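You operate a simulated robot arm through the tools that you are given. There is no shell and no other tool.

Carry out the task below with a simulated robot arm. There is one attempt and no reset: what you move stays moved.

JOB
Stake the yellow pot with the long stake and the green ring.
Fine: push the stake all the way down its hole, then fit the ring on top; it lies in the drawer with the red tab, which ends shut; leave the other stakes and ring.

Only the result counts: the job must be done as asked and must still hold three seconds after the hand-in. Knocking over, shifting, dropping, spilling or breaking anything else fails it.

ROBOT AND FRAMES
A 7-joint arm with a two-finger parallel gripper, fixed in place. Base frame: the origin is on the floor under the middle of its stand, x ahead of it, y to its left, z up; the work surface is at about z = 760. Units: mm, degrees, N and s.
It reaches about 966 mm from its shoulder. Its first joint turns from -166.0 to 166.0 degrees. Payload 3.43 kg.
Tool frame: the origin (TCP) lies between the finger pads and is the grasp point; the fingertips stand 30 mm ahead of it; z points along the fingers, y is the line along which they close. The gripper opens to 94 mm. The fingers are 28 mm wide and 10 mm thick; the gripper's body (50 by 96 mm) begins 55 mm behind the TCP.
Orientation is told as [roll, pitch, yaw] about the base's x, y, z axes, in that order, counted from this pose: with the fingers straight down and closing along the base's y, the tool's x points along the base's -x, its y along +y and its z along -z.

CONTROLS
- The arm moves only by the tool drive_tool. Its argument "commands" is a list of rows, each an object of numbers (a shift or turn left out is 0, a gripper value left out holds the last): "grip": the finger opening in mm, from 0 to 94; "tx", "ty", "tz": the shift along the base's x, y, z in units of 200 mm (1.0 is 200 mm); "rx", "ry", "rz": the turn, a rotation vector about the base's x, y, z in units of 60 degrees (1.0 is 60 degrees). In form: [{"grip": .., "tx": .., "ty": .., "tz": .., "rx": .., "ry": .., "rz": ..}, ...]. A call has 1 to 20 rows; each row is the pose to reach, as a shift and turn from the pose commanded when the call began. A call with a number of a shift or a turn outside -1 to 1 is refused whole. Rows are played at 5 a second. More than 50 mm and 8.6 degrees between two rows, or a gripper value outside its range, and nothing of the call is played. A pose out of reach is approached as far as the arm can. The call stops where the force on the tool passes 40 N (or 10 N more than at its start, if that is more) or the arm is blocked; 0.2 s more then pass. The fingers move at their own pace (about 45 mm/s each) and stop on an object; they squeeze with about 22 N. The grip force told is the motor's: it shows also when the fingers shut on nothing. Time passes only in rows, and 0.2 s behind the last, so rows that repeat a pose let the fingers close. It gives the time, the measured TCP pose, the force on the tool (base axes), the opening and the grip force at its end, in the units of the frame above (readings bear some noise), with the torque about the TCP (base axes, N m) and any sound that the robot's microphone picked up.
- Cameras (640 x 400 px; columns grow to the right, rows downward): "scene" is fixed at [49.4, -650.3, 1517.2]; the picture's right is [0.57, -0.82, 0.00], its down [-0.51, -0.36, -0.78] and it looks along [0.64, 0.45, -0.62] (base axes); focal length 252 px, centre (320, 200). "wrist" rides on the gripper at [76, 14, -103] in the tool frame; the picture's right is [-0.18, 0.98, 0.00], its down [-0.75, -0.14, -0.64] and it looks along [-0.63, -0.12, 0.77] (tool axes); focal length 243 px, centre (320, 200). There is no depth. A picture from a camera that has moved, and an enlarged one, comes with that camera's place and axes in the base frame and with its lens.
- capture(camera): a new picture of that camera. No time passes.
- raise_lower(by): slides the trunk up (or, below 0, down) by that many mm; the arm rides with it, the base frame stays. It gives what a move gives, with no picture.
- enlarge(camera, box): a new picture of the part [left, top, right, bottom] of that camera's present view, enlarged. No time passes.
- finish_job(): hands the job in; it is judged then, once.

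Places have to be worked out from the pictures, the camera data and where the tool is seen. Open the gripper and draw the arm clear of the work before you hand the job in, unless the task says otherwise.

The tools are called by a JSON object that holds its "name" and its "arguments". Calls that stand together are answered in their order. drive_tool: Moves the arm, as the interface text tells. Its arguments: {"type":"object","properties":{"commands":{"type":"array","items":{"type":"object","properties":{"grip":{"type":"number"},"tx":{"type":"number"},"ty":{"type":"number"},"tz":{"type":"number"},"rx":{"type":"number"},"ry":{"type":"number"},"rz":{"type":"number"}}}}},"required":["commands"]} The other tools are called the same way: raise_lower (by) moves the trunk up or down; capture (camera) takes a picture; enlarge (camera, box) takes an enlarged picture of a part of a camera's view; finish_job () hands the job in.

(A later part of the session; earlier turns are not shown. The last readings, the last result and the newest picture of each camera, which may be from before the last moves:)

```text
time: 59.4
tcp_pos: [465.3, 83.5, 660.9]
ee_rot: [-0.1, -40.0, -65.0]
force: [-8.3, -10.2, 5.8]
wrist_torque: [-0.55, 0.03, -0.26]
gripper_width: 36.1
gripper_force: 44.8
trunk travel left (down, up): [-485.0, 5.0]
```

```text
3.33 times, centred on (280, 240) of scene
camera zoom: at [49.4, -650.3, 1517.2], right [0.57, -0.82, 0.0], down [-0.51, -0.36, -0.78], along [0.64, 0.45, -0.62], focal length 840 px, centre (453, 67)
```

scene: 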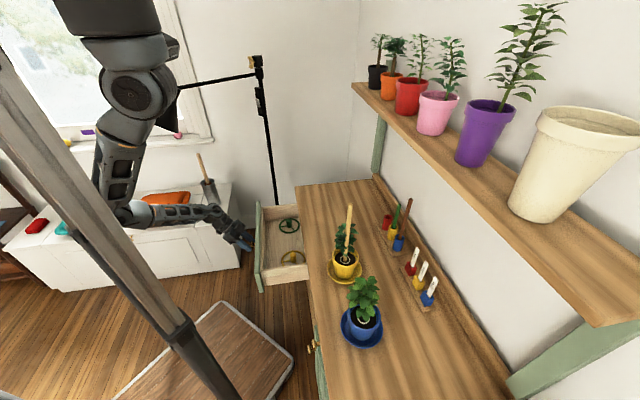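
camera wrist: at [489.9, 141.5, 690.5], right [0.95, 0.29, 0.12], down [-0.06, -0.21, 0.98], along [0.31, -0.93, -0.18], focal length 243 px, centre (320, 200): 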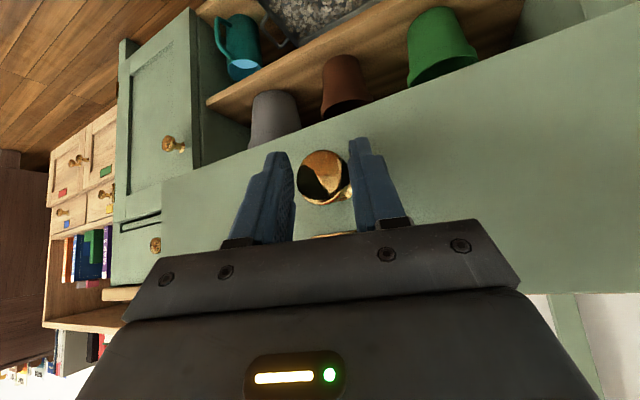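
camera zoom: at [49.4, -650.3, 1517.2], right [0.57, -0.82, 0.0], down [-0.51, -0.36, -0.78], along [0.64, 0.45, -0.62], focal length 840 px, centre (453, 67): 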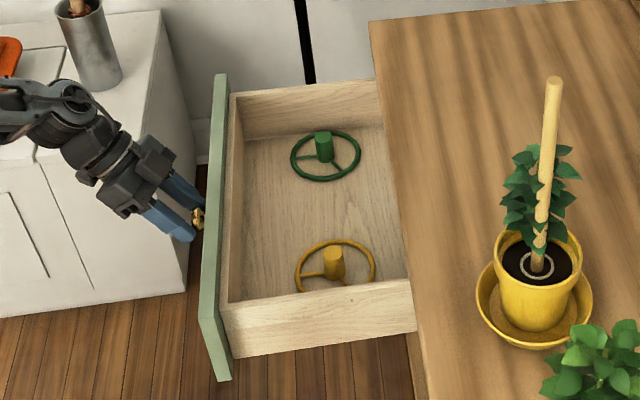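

The drawer is open about 247 mm with the green wheel near d≈464, s≈508. I'll release the knob and rise straight up between the fingers' sides, leaving the drawer where it is.

{"name": "drive_tool", "arguments": {"commands": [{"grip": 48}, {"grip": 48}, {"grip": 50, "tz": 0.05}, {"tz": 0.15}, {"tz": 0.3}, {"tz": 0.45}, {"tz": 0.6}, {"tz": 0.6}]}}

{"name": "capture", "arguments": {"camera": "scene"}}

{"name": "capture", "arguments": {"camera": "wrist"}}

```text
time: 60.9
tcp_pos: [534.3, 12.2, 771.0]
ee_rot: [4.1, -49.2, -67.3]
force: [0.8, 0.5, -0.3]
wrist_torque: [-0.02, 0.03, -0.03]
gripper_width: 49.9
gripper_force: 0.0
trunk travel left (down, up): [-485.0, 5.0]
stopped in row 7: the arm was blocked; the commanded pose is now the measured one
```

```text
taken
```

scene: 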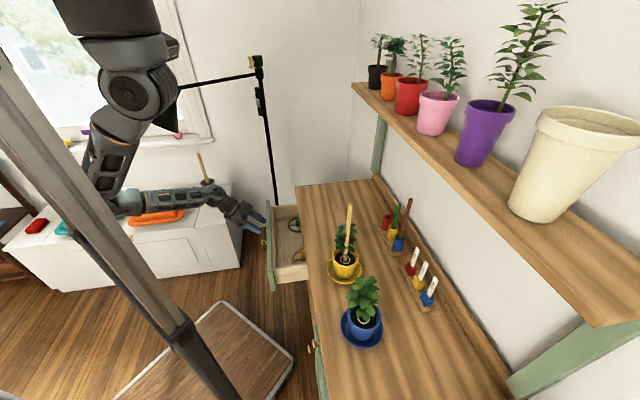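

```text
taken
camera wrist: at [491.7, 134.1, 781.8], right [0.93, 0.32, 0.19], down [-0.17, -0.09, 0.98], along [0.33, -0.94, -0.03], focal length 243 px, centre (320, 200)
```

wrist: 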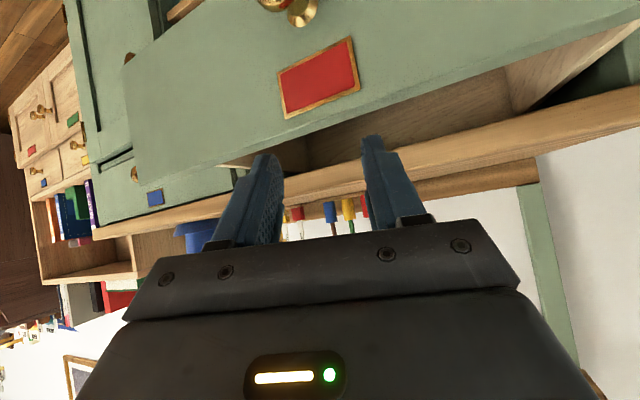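

The arm couldn't hold that close-in column while rising, so it slid forward and pushed the drawer partly back in. Forces are zero now. I'll check the drawer, rings and pots before moving again.

{"name": "enlarge", "arguments": {"camera": "scene", "box": [220, 180, 380, 300]}}

{"name": "enlarge", "arguments": {"camera": "scene", "box": [230, 190, 320, 260]}}

```text
3.33 times, centred on (300, 240) of scene
camera zoom: at [49.4, -650.3, 1517.2], right [0.57, -0.82, 0.0], down [-0.51, -0.36, -0.78], along [0.64, 0.45, -0.62], focal length 840 px, centre (387, 67)
```

zoom: 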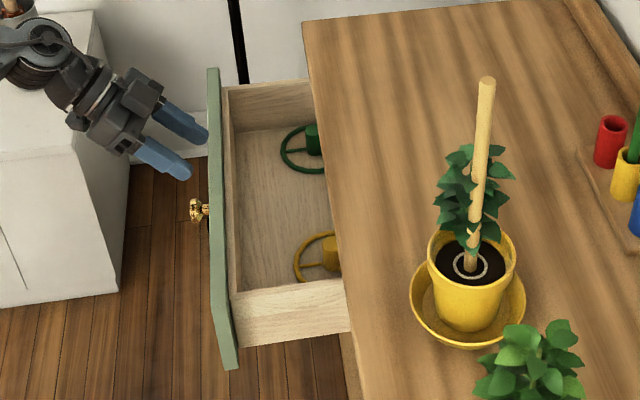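

```text
5.71 times, centred on (275, 225) of scene
camera zoom: at [49.4, -650.3, 1517.2], right [0.57, -0.82, 0.0], down [-0.51, -0.36, -0.78], along [0.64, 0.45, -0.62], focal length 1440 px, centre (577, 57)
```

zoom: 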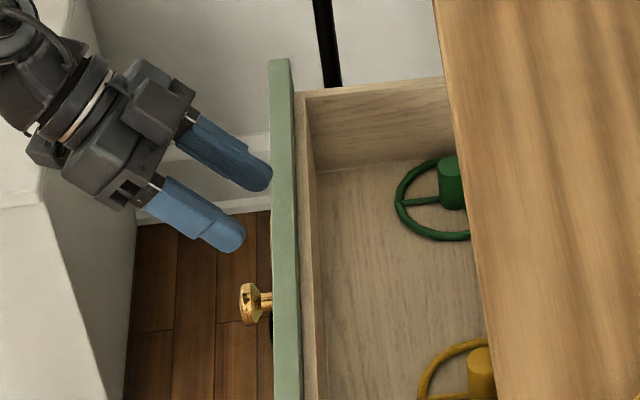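

The rings and pots are undisturbed; the drawer is just less open, about 163 mm. I'll rise and turn the hand vertical, moving outward over the open drawer, to hook the front panel from inside and draw it out again.

{"name": "drive_tool", "arguments": {"commands": [{"grip": 0, "tx": 0.03, "ty": 0.0, "tz": 0.1, "rx": 0.08, "ry": 0.064, "rz": 0.04}, {"tx": 0.1, "ty": 0.01, "tz": 0.2, "rx": 0.16, "ry": 0.128, "rz": 0.08}, {"tx": 0.18, "ty": 0.02, "tz": 0.3, "rx": 0.243, "ry": 0.192, "rz": 0.12}, {"tx": 0.26, "ty": 0.03, "tz": 0.38, "rx": 0.324, "ry": 0.256, "rz": 0.16}, {"tx": 0.35, "ty": 0.045, "tz": 0.4, "rx": 0.405, "ry": 0.32, "rz": 0.2}, {"tx": 0.44, "ty": 0.06, "tz": 0.4, "rx": 0.486, "ry": 0.384, "rz": 0.24}, {"tx": 0.52, "ty": 0.08, "tz": 0.4, "rx": 0.567, "ry": 0.448, "rz": 0.28}, {"tx": 0.57, "ty": 0.09, "tz": 0.4, "rx": 0.648, "ry": 0.512, "rz": 0.319}, {"tx": 0.57, "ty": 0.09, "tz": 0.4, "rx": 0.648, "ry": 0.512, "rz": 0.319}]}}

{"name": "capture", "arguments": {"camera": "wrist"}}

{"name": "enlarge", "arguments": {"camera": "scene", "box": [220, 170, 380, 290]}}

```text
time: 62.9
tcp_pos: [648.4, 29.3, 852.6]
ee_rot: [0.1, 0.1, -44.9]
force: [0.9, 0.4, -0.5]
wrist_torque: [0.01, -0.02, -0.03]
gripper_width: 0.0
gripper_force: 21.7
trunk travel left (down, up): [-485.0, 5.0]
```

```text
taken
camera wrist: at [605.2, 95.4, 955.0], right [0.82, 0.57, 0.0], down [0.43, -0.63, 0.64], along [0.36, -0.53, -0.77], focal length 243 px, centre (320, 200)
```

wrist: 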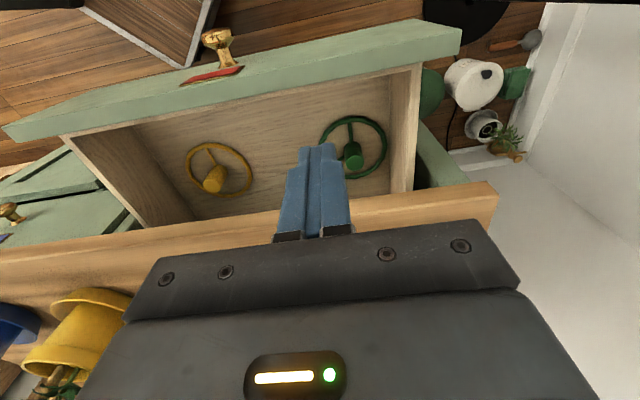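

```text
3.33 times, centred on (300, 230) of scene
camera zoom: at [49.4, -650.3, 1517.2], right [0.57, -0.82, 0.0], down [-0.51, -0.36, -0.78], along [0.64, 0.45, -0.62], focal length 840 px, centre (387, 100)
```

zoom: 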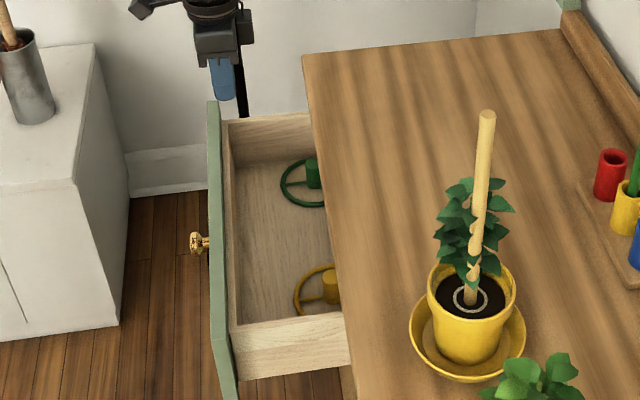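

The hand is vertical over the drawer and I can see both wheels. I'll zoom to measure the panel's inner edge and the green wheel before hooking.

{"name": "enlarge", "arguments": {"camera": "wrist", "box": [240, 20, 480, 200]}}

{"name": "enlarge", "arguments": {"camera": "wrist", "box": [310, 100, 410, 190]}}

```text
2.22 times, centred on (360, 110) of wrist
camera zoom: at [605.2, 95.4, 955.0], right [0.82, 0.57, 0.0], down [0.43, -0.63, 0.64], along [0.36, -0.53, -0.77], focal length 539 px, centre (231, 400)
```

zoom: 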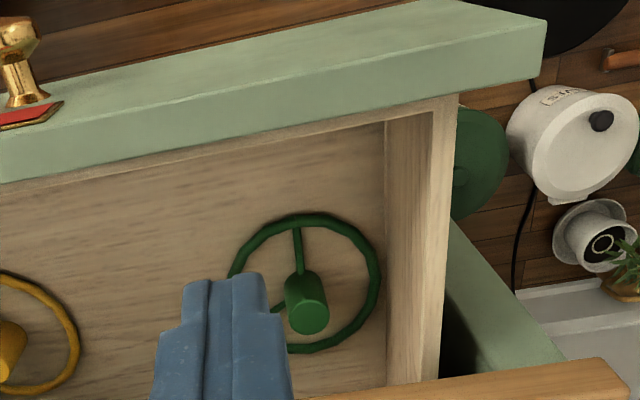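

```text
4.44 times, centred on (360, 145) of wrist
camera zoom: at [605.2, 95.4, 955.0], right [0.82, 0.57, 0.0], down [0.43, -0.63, 0.64], along [0.36, -0.53, -0.77], focal length 1078 px, centre (142, 444)
```

zoom: 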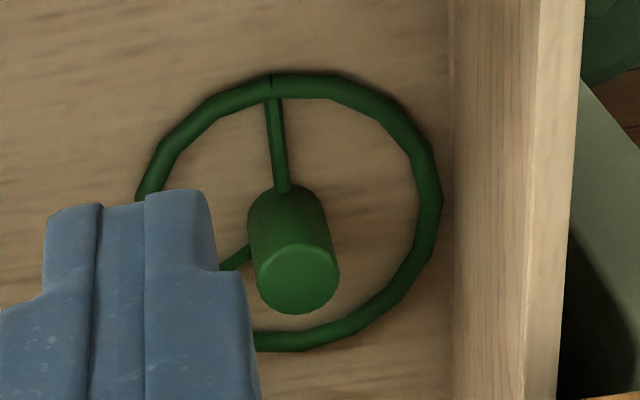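

The green hub is about 26 mm across, spans z≈613–656, and is currently near d 549, s 512. It's a closed-top cap, so its socket must be underneath. The panel's inner face is at d≈420–427, so I'll lower closed fingers just inside it at d≈450, to tip z≈690.

{"name": "drive_tool", "arguments": {"commands": [{"grip": 0, "tx": 0.044, "ty": -0.044, "tz": -0.1}, {"tx": 0.044, "ty": -0.044, "tz": -0.25}, {"tx": 0.044, "ty": -0.044, "tz": -0.4}, {"tx": 0.044, "ty": -0.044, "tz": -0.53}, {"tx": 0.044, "ty": -0.044, "tz": -0.653}, {"tx": 0.044, "ty": -0.044, "tz": -0.653}]}}

{"name": "capture", "arguments": {"camera": "wrist"}}

{"name": "enlarge", "arguments": {"camera": "scene", "box": [220, 170, 380, 290]}}

```text
time: 64.3
tcp_pos: [657.4, 19.1, 720.1]
ee_rot: [0.0, -0.1, -45.0]
force: [0.2, 0.2, 0.5]
wrist_torque: [0.0, -0.03, 0.0]
gripper_width: 0.1
gripper_force: 22.1
trunk travel left (down, up): [-485.0, 5.0]
```

```text
taken
camera wrist: at [613.8, 86.5, 823.3], right [0.83, 0.56, 0.0], down [0.43, -0.63, 0.64], along [0.36, -0.53, -0.77], focal length 243 px, centre (320, 200)
```

wrist: 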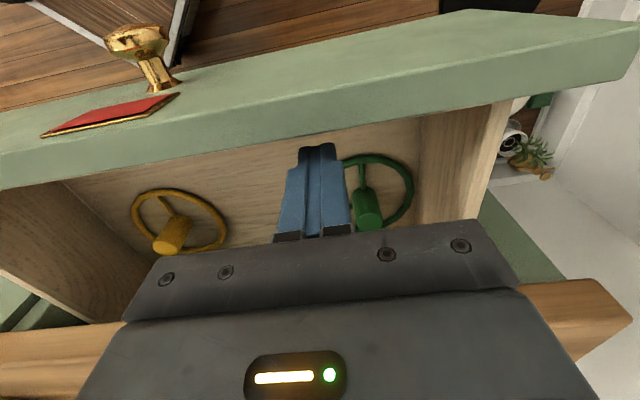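

```text
3.33 times, centred on (300, 230) of scene
camera zoom: at [49.4, -650.3, 1517.2], right [0.57, -0.82, 0.0], down [-0.51, -0.36, -0.78], along [0.64, 0.45, -0.62], focal length 840 px, centre (387, 100)
```

zoom: 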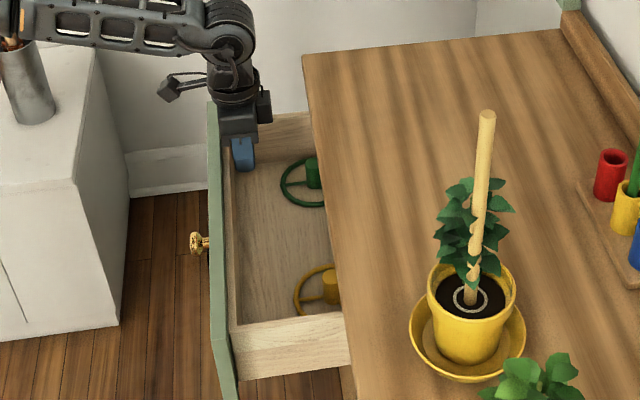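

The fingers are inside the panel with no contact. Drawing back along the drawer axis about 94 mm.

{"name": "drive_tool", "arguments": {"commands": [{"grip": 0, "tx": -0.035, "ty": 0.036}, {"tx": -0.07, "ty": 0.072}, {"tx": -0.105, "ty": 0.108}, {"tx": -0.14, "ty": 0.144}, {"tx": -0.175, "ty": 0.18}, {"tx": -0.21, "ty": 0.215}, {"tx": -0.245, "ty": 0.251}, {"tx": -0.28, "ty": 0.287}, {"tx": -0.31, "ty": 0.318}, {"tx": -0.33, "ty": 0.3385}, {"tx": -0.33, "ty": 0.3385}]}}

{"name": "capture", "arguments": {"camera": "wrist"}}

{"name": "enlarge", "arguments": {"camera": "scene", "box": [220, 170, 380, 290]}}

```text
time: 66.7
tcp_pos: [591.4, 87.8, 721.9]
ee_rot: [0.0, 0.1, -45.0]
force: [-0.2, -0.2, 0.7]
wrist_torque: [0.01, -0.01, -0.01]
gripper_width: 0.2
gripper_force: 21.7
trunk travel left (down, up): [-485.0, 5.0]
```

```text
taken
camera wrist: at [547.5, 154.5, 823.9], right [0.83, 0.56, 0.0], down [0.43, -0.63, 0.64], along [0.36, -0.53, -0.77], focal length 243 px, centre (320, 200)
```

wrist: 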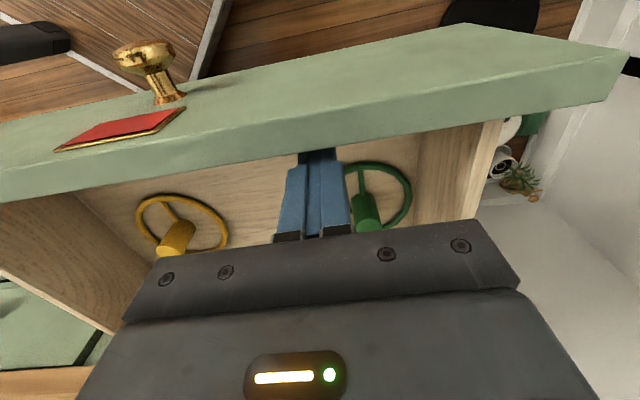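

```text
3.33 times, centred on (300, 230) of scene
camera zoom: at [49.4, -650.3, 1517.2], right [0.57, -0.82, 0.0], down [-0.51, -0.36, -0.78], along [0.64, 0.45, -0.62], focal length 840 px, centre (387, 100)
```

zoom: 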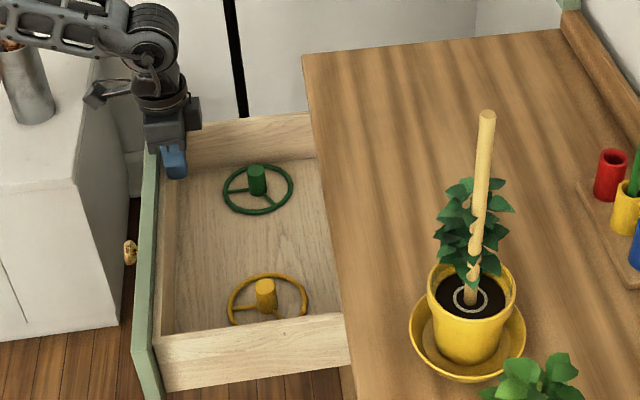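

The drawer is open about 250 mm again and both wheels rode along undisturbed. I'll rise slightly, move over the green hub near d≈463, s≈508 and open the fingers.

{"name": "drive_tool", "arguments": {"commands": [{"grip": 0, "tx": 0.05, "ty": -0.03, "tz": 0.08}, {"tx": 0.15, "ty": -0.09, "tz": 0.18}, {"grip": 50, "tx": 0.28, "ty": -0.165, "tz": 0.24}, {"tx": 0.4, "ty": -0.235, "tz": 0.24}, {"tx": 0.4725, "ty": -0.2795, "tz": 0.24}, {"tx": 0.4725, "ty": -0.2795, "tz": 0.24}]}}

{"name": "capture", "arguments": {"camera": "wrist"}}

{"name": "enlarge", "arguments": {"camera": "scene", "box": [240, 180, 330, 260]}}

```text
time: 68.1
tcp_pos: [685.1, 32.3, 769.0]
ee_rot: [0.1, 0.1, -45.1]
force: [-0.2, -1.0, -0.1]
wrist_torque: [-0.03, 0.01, -0.02]
gripper_width: 49.8
gripper_force: 0.0
trunk travel left (down, up): [-485.0, 5.0]
```

```text
taken
camera wrist: at [642.6, 98.7, 871.9], right [0.83, 0.56, 0.0], down [0.43, -0.63, 0.64], along [0.36, -0.53, -0.77], focal length 243 px, centre (320, 200)
```

wrist: 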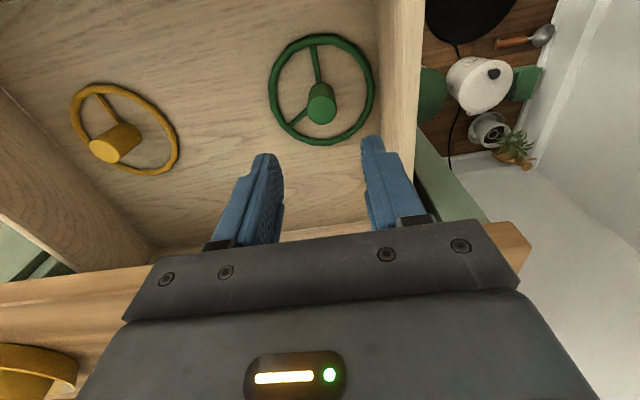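

```text
5.00 times, centred on (285, 220) of scene
camera zoom: at [49.4, -650.3, 1517.2], right [0.57, -0.82, 0.0], down [-0.51, -0.36, -0.78], along [0.64, 0.45, -0.62], focal length 1260 px, centre (495, 100)
```

zoom: 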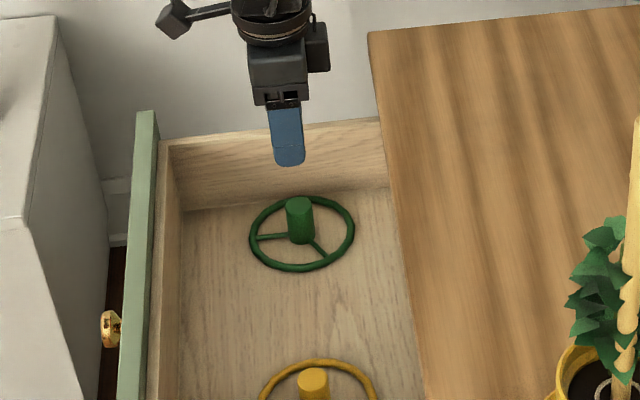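

I can see the green wheel cleanly. I'll zoom in to fix the hub's centre accurately.

{"name": "enlarge", "arguments": {"camera": "wrist", "box": [250, 20, 410, 150]}}

{"name": "enlarge", "arguments": {"camera": "scene", "box": [262, 205, 322, 245]}}

```text
3.08 times, centred on (330, 85) of wrist
camera zoom: at [642.6, 98.7, 871.9], right [0.83, 0.56, 0.0], down [0.43, -0.63, 0.64], along [0.36, -0.53, -0.77], focal length 746 px, centre (289, 554)
```

zoom: 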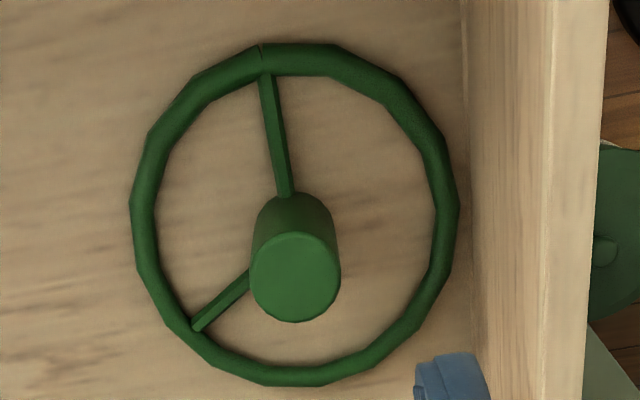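

```text
10.00 times, centred on (292, 225) of scene
camera zoom: at [49.4, -650.3, 1517.2], right [0.57, -0.82, 0.0], down [-0.51, -0.36, -0.78], along [0.64, 0.45, -0.62], focal length 2519 px, centre (600, -50)
```

zoom: 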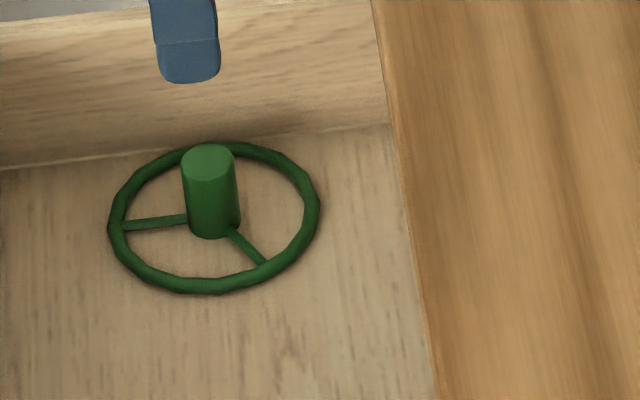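

The hub centre comes out at d≈462.5, s≈511.3, with its top near z 648 and the ring plane near z 616. I'll shift about 4 mm to centre on it and lower so the tips stop at z≈627, just above the spokes.

{"name": "drive_tool", "arguments": {"commands": [{"grip": 50, "tx": 0.0175, "ty": 0.0105, "tz": -0.05}, {"tx": 0.0175, "ty": 0.0105, "tz": -0.2}, {"tx": 0.0175, "ty": 0.0105, "tz": -0.35}, {"tx": 0.0175, "ty": 0.0105, "tz": -0.48}, {"tx": 0.0175, "ty": 0.0105, "tz": -0.56}, {"tx": 0.0175, "ty": 0.0105, "tz": -0.56}]}}

{"name": "capture", "arguments": {"camera": "wrist"}}

{"name": "enlarge", "arguments": {"camera": "scene", "box": [250, 190, 334, 250]}}

```text
time: 69.5
tcp_pos: [688.8, 34.7, 657.7]
ee_rot: [0.0, 0.0, -45.0]
force: [-0.3, -0.2, 0.3]
wrist_torque: [0.01, -0.01, 0.02]
gripper_width: 50.1
gripper_force: 0.0
trunk travel left (down, up): [-485.0, 5.0]
```

```text
taken
camera wrist: at [645.7, 100.6, 759.9], right [0.83, 0.56, 0.0], down [0.43, -0.63, 0.64], along [0.36, -0.53, -0.77], focal length 243 px, centre (320, 200)
```

wrist: 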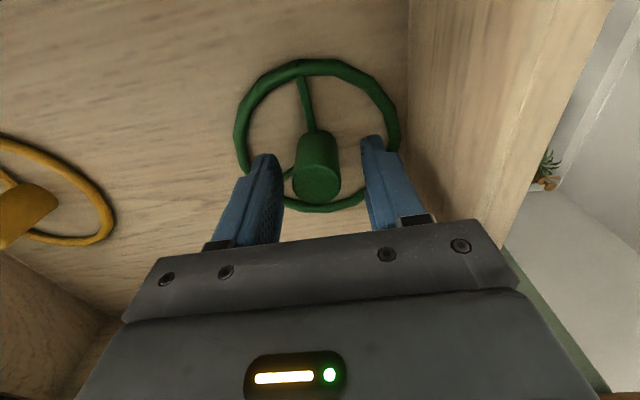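

```text
6.67 times, centred on (292, 220) of scene
camera zoom: at [49.4, -650.3, 1517.2], right [0.57, -0.82, 0.0], down [-0.51, -0.36, -0.78], along [0.64, 0.45, -0.62], focal length 1680 px, centre (507, 67)
```

zoom: 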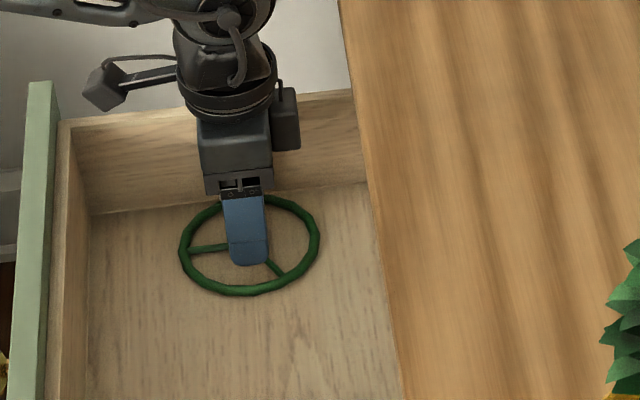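

The hub is centred between the fingers to within half a millimetre. Closing on it.

{"name": "drive_tool", "arguments": {"commands": [{"grip": 0}, {"grip": 0}, {"grip": 0}, {"grip": 0}]}}

{"name": "capture", "arguments": {"camera": "wrist"}}

```text
time: 70.5
tcp_pos: [688.9, 36.1, 656.4]
ee_rot: [0.0, 0.0, -45.0]
force: [0.0, -1.4, -0.7]
wrist_torque: [-0.01, -0.03, -0.01]
gripper_width: 25.5
gripper_force: 22.4
trunk travel left (down, up): [-485.0, 5.0]
```

```text
taken
camera wrist: at [645.6, 100.8, 760.1], right [0.83, 0.56, 0.0], down [0.43, -0.63, 0.64], along [0.36, -0.53, -0.77], focal length 243 px, centre (320, 200)
```

wrist: 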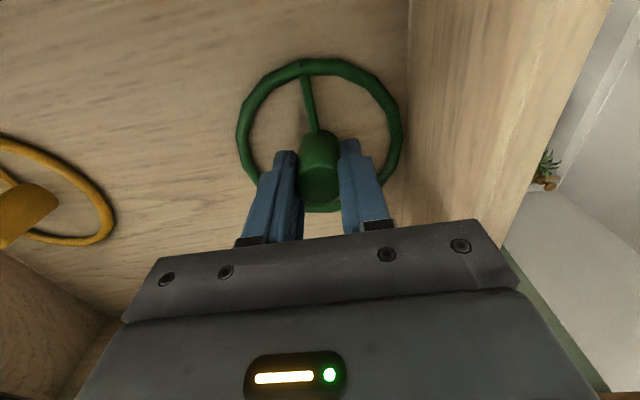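

Gripped at 25.5 mm. Lifting straight up out of the drawer, which leaves plenty of clearance to the bench lip and drawer side.

{"name": "drive_tool", "arguments": {"commands": [{"grip": 0, "tz": 0.05}, {"tz": 0.15}, {"tz": 0.3}, {"tz": 0.5}, {"tz": 0.7}, {"tz": 0.9}, {"tz": 1.0}, {"tz": 1.0}]}}

{"name": "capture", "arguments": {"camera": "wrist"}}

{"name": "enlarge", "arguments": {"camera": "scene", "box": [230, 130, 350, 270]}}

```text
time: 72.3
tcp_pos: [689.0, 34.3, 858.3]
ee_rot: [-0.1, 0.0, -45.1]
force: [-1.5, -0.6, 0.0]
wrist_torque: [0.02, 0.01, -0.02]
gripper_width: 25.7
gripper_force: 22.4
trunk travel left (down, up): [-485.0, 5.0]
```

```text
taken
camera wrist: at [645.8, 100.6, 961.0], right [0.83, 0.56, 0.0], down [0.43, -0.63, 0.64], along [0.36, -0.53, -0.77], focal length 243 px, centre (320, 200)
```

wrist: 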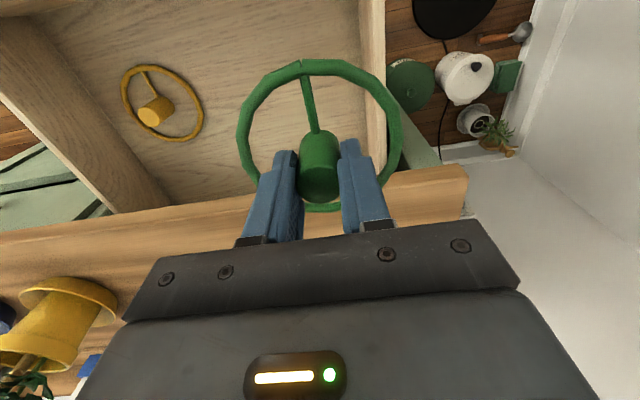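

```text
2.86 times, centred on (290, 200) of scene
camera zoom: at [49.4, -650.3, 1517.2], right [0.57, -0.82, 0.0], down [-0.51, -0.36, -0.78], along [0.64, 0.45, -0.62], focal length 720 px, centre (406, 200)
```

zoom: 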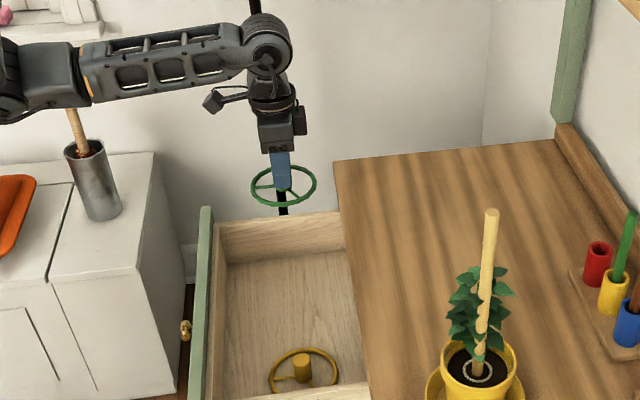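

The green wheel is held level and the yellow one was left alone. I'm continuing up to about z 1190 while starting toward the stake.

{"name": "drive_tool", "arguments": {"commands": [{"grip": 0, "tz": 0.2}, {"tz": 0.4}, {"tx": -0.04, "ty": -0.1, "tz": 0.6}, {"tx": -0.08, "ty": -0.25, "tz": 0.8}, {"tx": -0.13, "ty": -0.4, "tz": 1.0}, {"tx": -0.18, "ty": -0.58, "tz": 1.0}, {"tx": -0.25, "ty": -0.78, "tz": 1.0}, {"tx": -0.25, "ty": -0.78, "tz": 1.0}]}}

{"name": "drive_tool", "arguments": {"commands": [{"grip": 0, "tx": -0.05, "ty": -0.1, "tz": 0.2}, {"tx": -0.1, "ty": -0.2, "tz": 0.4}, {"tx": -0.15, "ty": -0.35, "tz": 0.6}, {"tx": -0.22, "ty": -0.52, "tz": 0.66}, {"tx": -0.28, "ty": -0.7, "tz": 0.66}, {"tx": -0.35, "ty": -0.88, "tz": 0.66}, {"tx": -0.35, "ty": -0.88, "tz": 0.66}]}}

{"name": "capture", "arguments": {"camera": "scene"}}

{"name": "capture", "arguments": {"camera": "wrist"}}

```text
refused: row 4 steps farther than a row can; nothing moved
```

```text
refused: row 3 steps farther than a row can; nothing moved
```

```text
taken
```

scene: 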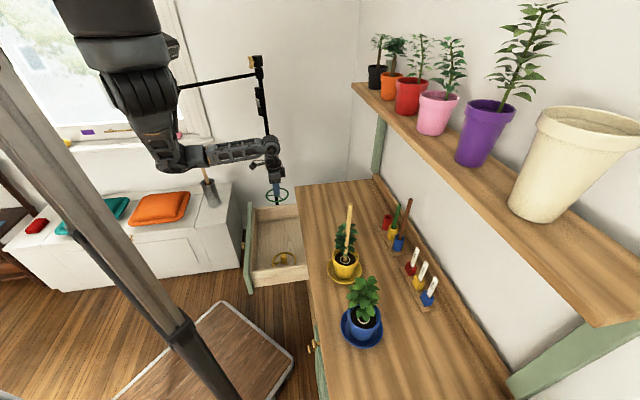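

```text
taken
camera wrist: at [645.8, 100.6, 961.0], right [0.83, 0.56, 0.0], down [0.43, -0.63, 0.64], along [0.36, -0.53, -0.77], focal length 243 px, centre (320, 200)
```

wrist: 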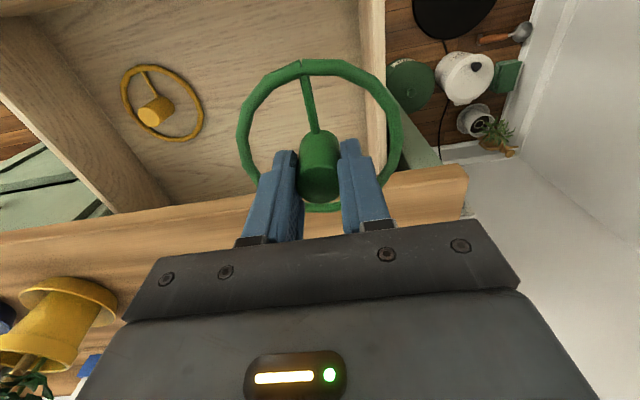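

Both calls were refused because their steps were over 50 mm, so nothing moved. I'll repeat with smaller steps, rising first and then heading across.

{"name": "drive_tool", "arguments": {"commands": [{"grip": 0, "tz": 0.2}, {"tz": 0.4}, {"tx": -0.02, "ty": -0.06, "tz": 0.6}, {"tx": -0.05, "ty": -0.15, "tz": 0.8}, {"tx": -0.09, "ty": -0.27, "tz": 0.98}, {"tx": -0.14, "ty": -0.46, "tz": 1.0}, {"tx": -0.19, "ty": -0.66, "tz": 1.0}, {"tx": -0.23, "ty": -0.8, "tz": 1.0}, {"tx": -0.23, "ty": -0.8, "tz": 1.0}]}}

{"name": "drive_tool", "arguments": {"commands": [{"grip": 0, "tx": -0.03, "ty": -0.08, "tz": 0.2}, {"tx": -0.06, "ty": -0.16, "tz": 0.4}, {"tx": -0.1, "ty": -0.26, "tz": 0.6}, {"tx": -0.16, "ty": -0.42, "tz": 0.66}, {"tx": -0.22, "ty": -0.58, "tz": 0.66}, {"tx": -0.28, "ty": -0.74, "tz": 0.66}, {"tx": -0.33, "ty": -0.88, "tz": 0.66}, {"tx": -0.33, "ty": -0.88, "tz": 0.66}]}}

{"name": "capture", "arguments": {"camera": "scene"}}

{"name": "capture", "arguments": {"camera": "wrist"}}

```text
time: 74.3
tcp_pos: [644.8, -126.4, 1058.2]
ee_rot: [0.0, 0.0, -45.0]
force: [0.7, -0.2, -1.1]
wrist_torque: [0.0, -0.01, -0.02]
gripper_width: 25.6
gripper_force: 21.8
trunk travel left (down, up): [-485.0, 5.0]
```

```text
time: 76.1
tcp_pos: [576.8, -302.7, 1189.7]
ee_rot: [0.0, -0.1, -45.0]
force: [-0.5, 0.8, -0.6]
wrist_torque: [0.0, 0.02, -0.01]
gripper_width: 25.3
gripper_force: 22.0
trunk travel left (down, up): [-485.0, 5.0]
```

```text
taken
```

scene: 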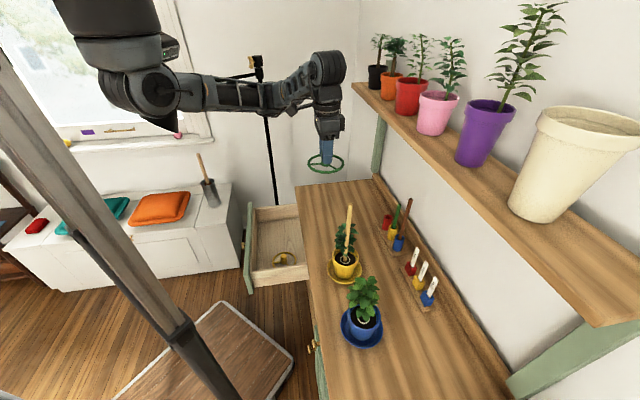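

```text
taken
camera wrist: at [533.3, -236.2, 1292.5], right [0.83, 0.56, 0.0], down [0.43, -0.63, 0.64], along [0.36, -0.53, -0.77], focal length 243 px, centre (320, 200)
```

wrist: 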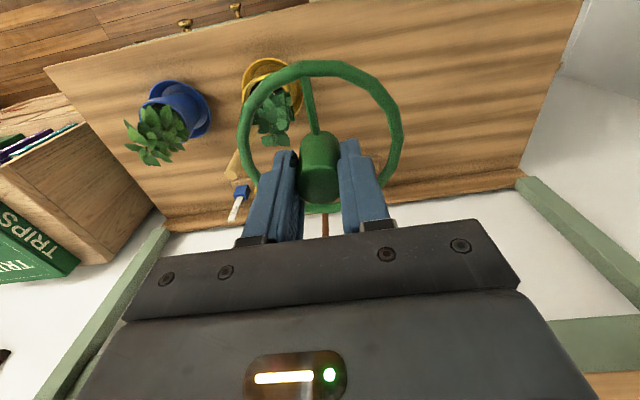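

It's held steady above the bench. I'll zoom in to measure the hub's offset from the TCP before aligning it over the stake.

{"name": "enlarge", "arguments": {"camera": "wrist", "box": [230, 50, 410, 220]}}

{"name": "enlarge", "arguments": {"camera": "scene", "box": [290, 110, 370, 190]}}

```text
2.35 times, centred on (320, 135) of wrist
camera zoom: at [533.3, -236.2, 1292.5], right [0.83, 0.56, 0.0], down [0.43, -0.63, 0.64], along [0.36, -0.53, -0.77], focal length 571 px, centre (320, 353)
```

zoom: 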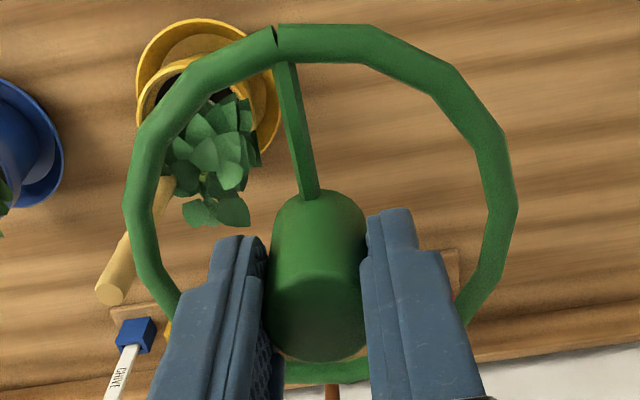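

```text
5.00 times, centred on (330, 150) of scene
camera zoom: at [49.4, -650.3, 1517.2], right [0.57, -0.82, 0.0], down [-0.51, -0.36, -0.78], along [0.64, 0.45, -0.62], focal length 1260 px, centre (270, 450)
```

zoom: 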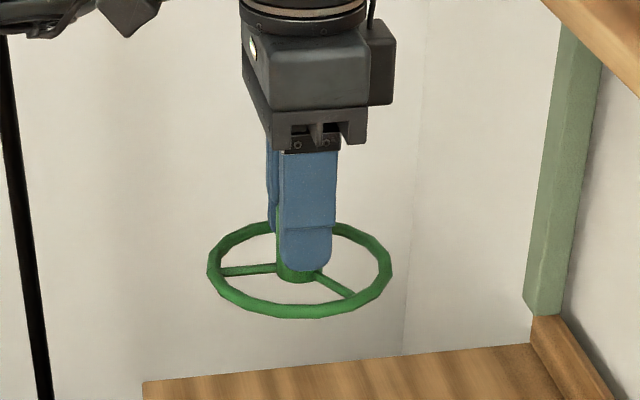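

The wheel hangs level, ring plane about 41 mm below the TCP, with the hub within 1–2 mm of the tool axis. I'm moving over the stake (d 670, s 87.6) with the hub's bottom still about 35 mm above its top.

{"name": "drive_tool", "arguments": {"commands": [{"grip": 0, "tx": -0.05, "ty": -0.13, "tz": 0.0}, {"tx": -0.1, "ty": -0.27, "tz": 0.0}, {"tx": -0.15, "ty": -0.4, "tz": 0.0}, {"tx": -0.211, "ty": -0.54, "tz": -0.05}, {"tx": -0.211, "ty": -0.54, "tz": -0.15}, {"tx": -0.211, "ty": -0.54, "tz": -0.15}]}}

{"name": "enlarge", "arguments": {"camera": "scene", "box": [310, 140, 390, 220]}}

{"name": "capture", "arguments": {"camera": "wrist"}}

```text
time: 77.5
tcp_pos: [534.1, -410.1, 1159.6]
ee_rot: [0.1, 0.0, -45.0]
force: [-0.2, 0.1, -0.3]
wrist_torque: [0.01, 0.0, 0.01]
gripper_width: 25.8
gripper_force: 21.8
trunk travel left (down, up): [-485.0, 5.0]
```

```text
5.00 times, centred on (350, 180) of scene
camera zoom: at [49.4, -650.3, 1517.2], right [0.57, -0.82, 0.0], down [-0.51, -0.36, -0.78], along [0.64, 0.45, -0.62], focal length 1260 px, centre (170, 300)
```

zoom: 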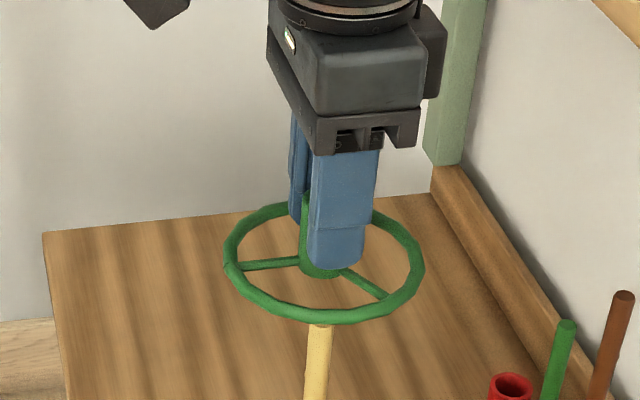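

```text
taken
camera wrist: at [491.3, -343.6, 1262.2], right [0.83, 0.56, 0.0], down [0.43, -0.63, 0.64], along [0.36, -0.53, -0.77], focal length 243 px, centre (320, 200)
```

wrist: 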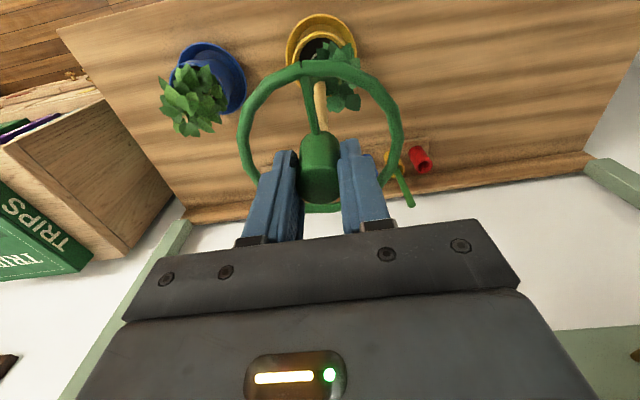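

In the scene view the wheel is within about 1 mm of being centred over the stake. I'll check the other axis in the wrist view before lowering.

{"name": "enlarge", "arguments": {"camera": "wrist", "box": [260, 50, 380, 210]}}

```text
2.50 times, centred on (320, 130) of wrist
camera zoom: at [491.3, -343.6, 1262.2], right [0.83, 0.56, 0.0], down [0.43, -0.63, 0.64], along [0.36, -0.53, -0.77], focal length 606 px, centre (320, 375)
```

zoom: 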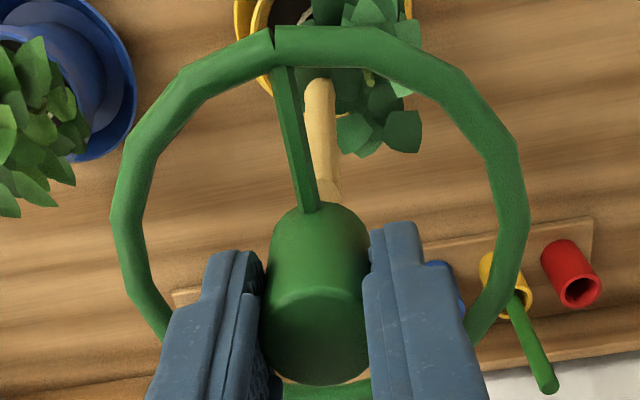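

The wrist view shows the hub and stake aligned within about 0.5 mm in s. I'll nudge 1 mm in d and lower to about 8 mm above the stake top.

{"name": "drive_tool", "arguments": {"commands": [{"grip": 0, "tx": 0.0035, "ty": -0.0035, "tz": -0.05}, {"tx": 0.0035, "ty": -0.0035, "tz": -0.1}, {"tx": 0.0035, "ty": -0.0035, "tz": -0.16}, {"tx": 0.0035, "ty": -0.0035, "tz": -0.16}]}}

{"name": "enlarge", "arguments": {"camera": "scene", "box": [320, 165, 380, 225]}}

{"name": "enlarge", "arguments": {"camera": "wrist", "box": [260, 50, 380, 210]}}

```text
time: 78.5
tcp_pos: [536.8, -409.2, 1127.2]
ee_rot: [0.0, 0.1, -45.0]
force: [-0.2, -0.5, 0.2]
wrist_torque: [0.0, 0.03, 0.01]
gripper_width: 25.7
gripper_force: 22.0
trunk travel left (down, up): [-485.0, 5.0]
```

```text
6.67 times, centred on (350, 195) of scene
camera zoom: at [49.4, -650.3, 1517.2], right [0.57, -0.82, 0.0], down [-0.51, -0.36, -0.78], along [0.64, 0.45, -0.62], focal length 1680 px, centre (120, 233)
```

zoom: 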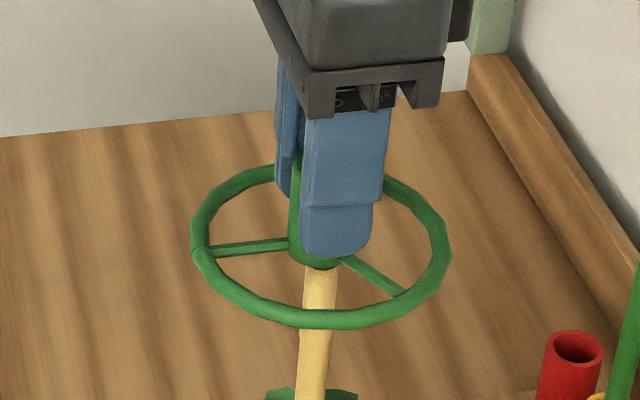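

```text
2.50 times, centred on (320, 130) of wrist
camera zoom: at [492.3, -343.8, 1229.7], right [0.83, 0.56, 0.0], down [0.43, -0.63, 0.64], along [0.36, -0.53, -0.77], focal length 606 px, centre (320, 375)
```

zoom: 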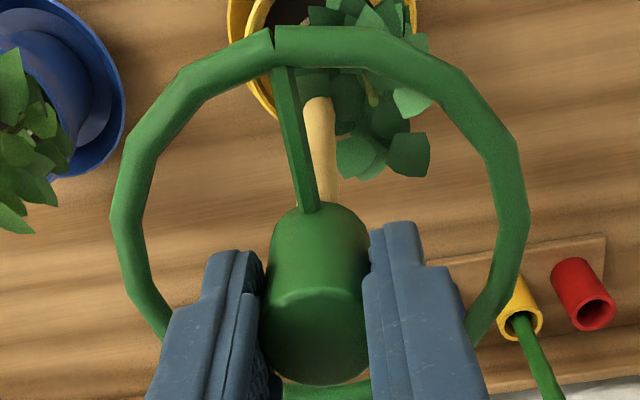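

Alignment looks excellent in both views, under 0.5 mm. I'll lower in small steps, watching for contact as the hub meets the stake top.

{"name": "drive_tool", "arguments": {"commands": [{"grip": 0, "tx": 0.0018, "ty": 0.0018, "tz": -0.02}, {"tx": 0.0018, "ty": 0.0018, "tz": -0.04}, {"tx": 0.0018, "ty": 0.0018, "tz": -0.055}, {"tx": 0.0018, "ty": 0.0018, "tz": -0.07}, {"tx": 0.0018, "ty": 0.0018, "tz": -0.07}]}}

{"name": "enlarge", "arguments": {"camera": "scene", "box": [320, 165, 380, 225]}}

```text
time: 79.7
tcp_pos: [535.5, -409.4, 1113.0]
ee_rot: [0.0, 0.0, -45.0]
force: [0.4, -0.4, 16.9]
wrist_torque: [-0.2, -0.06, -0.05]
gripper_width: 25.3
gripper_force: 21.4
trunk travel left (down, up): [-485.0, 5.0]
```

```text
6.67 times, centred on (350, 195) of scene
camera zoom: at [49.4, -650.3, 1517.2], right [0.57, -0.82, 0.0], down [-0.51, -0.36, -0.78], along [0.64, 0.45, -0.62], focal length 1680 px, centre (120, 233)
```

zoom: 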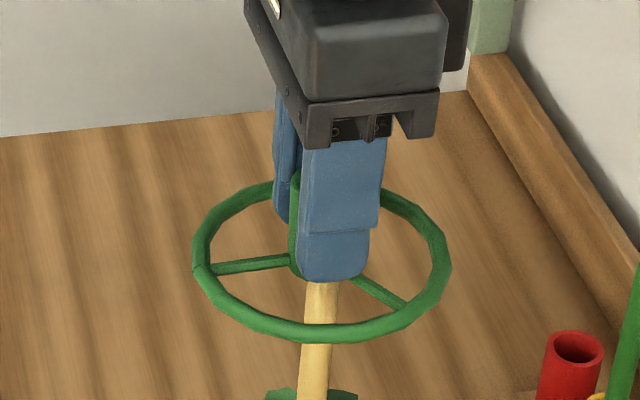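

Contact at 17 N: the hub's bottom is resting on the stake top and slid up about 5 mm in the fingers, so it isn't in yet. The torque hints that the stake is toward +d/-s of the hub. I'll lift 8 mm and measure the misalignment at high zoom.

{"name": "drive_tool", "arguments": {"commands": [{"grip": 0, "tz": 0.02}, {"tz": 0.04}, {"tz": 0.04}]}}

{"name": "enlarge", "arguments": {"camera": "scene", "box": [335, 185, 367, 209]}}

{"name": "enlarge", "arguments": {"camera": "scene", "box": [325, 175, 375, 215]}}

{"name": "enlarge", "arguments": {"camera": "wrist", "box": [280, 60, 360, 130]}}

```text
time: 80.5
tcp_pos: [535.6, -410.3, 1121.5]
ee_rot: [0.1, 0.0, -45.0]
force: [-1.2, 0.2, 0.7]
wrist_torque: [-0.02, 0.0, -0.04]
gripper_width: 25.3
gripper_force: 22.2
trunk travel left (down, up): [-485.0, 5.0]
```

```text
16.00 times, centred on (351, 197) of scene
camera zoom: at [49.4, -650.3, 1517.2], right [0.57, -0.82, 0.0], down [-0.51, -0.36, -0.78], along [0.64, 0.45, -0.62], focal length 4031 px, centre (-176, 248)
```

zoom: 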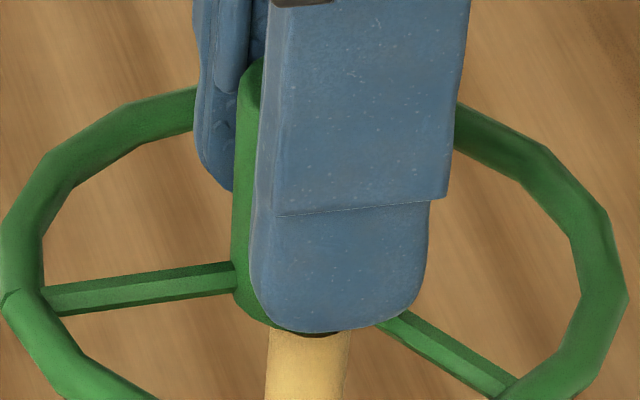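

```text
10.00 times, centred on (350, 195) of scene
camera zoom: at [49.4, -650.3, 1517.2], right [0.57, -0.82, 0.0], down [-0.51, -0.36, -0.78], along [0.64, 0.45, -0.62], focal length 2519 px, centre (20, 250)
```

zoom: 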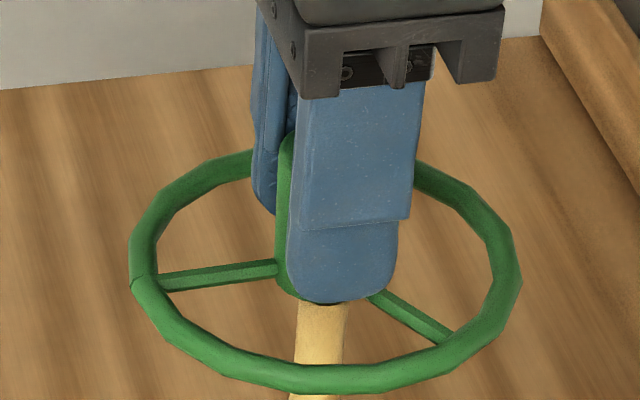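

```text
5.71 times, centred on (320, 95) of wrist
camera zoom: at [492.5, -343.8, 1223.9], right [0.83, 0.56, 0.0], down [0.43, -0.63, 0.64], along [0.36, -0.53, -0.77], focal length 1386 px, centre (320, 800)
```

zoom: 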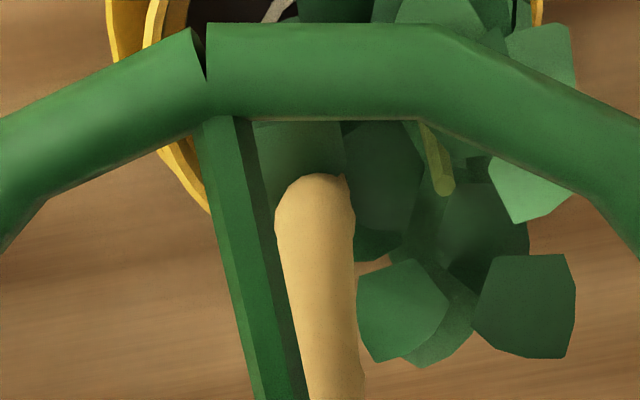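

The high zoom agrees with the torque: the hub needs to move about 0.7 mm in +d and 1 mm in -s. I'll apply that and lower again.

{"name": "drive_tool", "arguments": {"commands": [{"grip": 0, "tx": -0.001, "ty": -0.006, "tz": 0.0}, {"tx": -0.001, "ty": -0.006, "tz": -0.015}, {"tx": -0.001, "ty": -0.006, "tz": -0.03}, {"tx": -0.001, "ty": -0.006, "tz": -0.045}, {"tx": -0.001, "ty": -0.006, "tz": -0.055}, {"tx": -0.001, "ty": -0.006, "tz": -0.055}]}}

{"name": "enlarge", "arguments": {"camera": "scene", "box": [325, 175, 375, 215]}}

```text
time: 81.9
tcp_pos: [536.3, -410.1, 1109.2]
ee_rot: [-0.1, 0.0, -45.1]
force: [1.2, -0.3, 0.6]
wrist_torque: [0.01, 0.0, 0.0]
gripper_width: 25.6
gripper_force: 21.7
trunk travel left (down, up): [-485.0, 5.0]
```

```text
10.00 times, centred on (350, 195) of scene
camera zoom: at [49.4, -650.3, 1517.2], right [0.57, -0.82, 0.0], down [-0.51, -0.36, -0.78], along [0.64, 0.45, -0.62], focal length 2519 px, centre (20, 250)
```

zoom: 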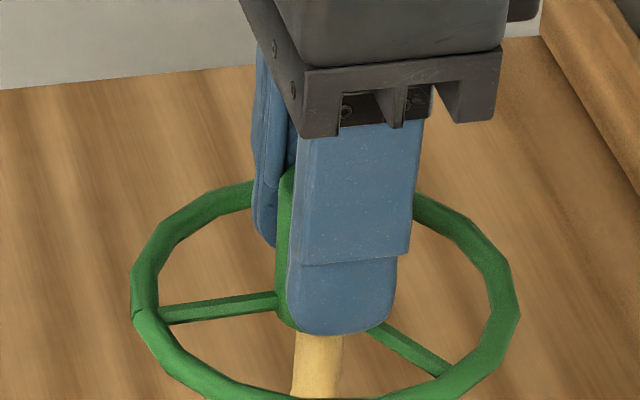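

There's no contact force now at a height where it was blocked before, so the hub has gone over the stake. Continuing down gently.

{"name": "drive_tool", "arguments": {"commands": [{"grip": 0, "tz": -0.015}, {"tz": -0.03}, {"tz": -0.045}, {"tz": -0.06}, {"tz": -0.06}]}}

{"name": "enlarge", "arguments": {"camera": "scene", "box": [320, 170, 380, 230]}}

```text
time: 83.1
tcp_pos: [536.0, -410.3, 1099.0]
ee_rot: [0.0, 0.0, -44.9]
force: [-0.4, 0.0, -0.1]
wrist_torque: [0.01, 0.02, -0.04]
gripper_width: 25.3
gripper_force: 22.3
trunk travel left (down, up): [-485.0, 5.0]
```

```text
6.67 times, centred on (350, 200) of scene
camera zoom: at [49.4, -650.3, 1517.2], right [0.57, -0.82, 0.0], down [-0.51, -0.36, -0.78], along [0.64, 0.45, -0.62], focal length 1680 px, centre (120, 200)
```

zoom: 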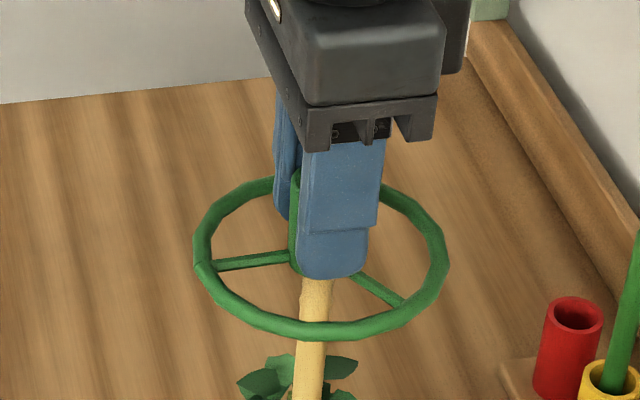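

It's still free, now about 16 mm over the stake. I'll keep lowering until the hub seats.

{"name": "drive_tool", "arguments": {"commands": [{"grip": 0, "tz": -0.015}, {"tz": -0.03}, {"tz": -0.045}, {"tz": -0.06}, {"tz": -0.06}]}}

```text
time: 84.3
tcp_pos: [535.7, -411.3, 1085.9]
ee_rot: [-0.1, 0.0, -45.0]
force: [-0.8, -0.1, 0.7]
wrist_torque: [0.0, -0.01, 0.02]
gripper_width: 25.4
gripper_force: 22.1
trunk travel left (down, up): [-485.0, 5.0]
```

Still free at TCP 1086. Lowering a few more millimetres.

{"name": "drive_tool", "arguments": {"commands": [{"grip": 0, "tz": -0.01}, {"tz": -0.02}, {"tz": -0.03}, {"tz": -0.04}, {"tz": -0.04}]}}

{"name": "enlarge", "arguments": {"camera": "scene", "box": [320, 170, 380, 230]}}

```text
time: 85.5
tcp_pos: [536.3, -411.1, 1079.3]
ee_rot: [0.0, -0.1, -44.9]
force: [0.1, -0.3, 16.7]
wrist_torque: [0.02, 0.0, 0.02]
gripper_width: 25.4
gripper_force: 22.1
trunk travel left (down, up): [-485.0, 5.0]
```

```text
6.67 times, centred on (350, 200) of scene
camera zoom: at [49.4, -650.3, 1517.2], right [0.57, -0.82, 0.0], down [-0.51, -0.36, -0.78], along [0.64, 0.45, -0.62], focal length 1680 px, centre (120, 200)
```

zoom: 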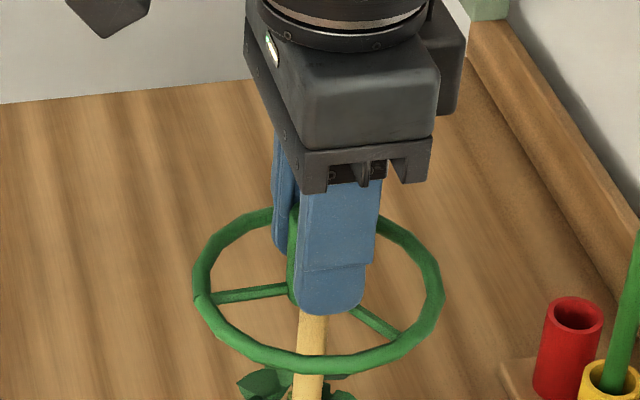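

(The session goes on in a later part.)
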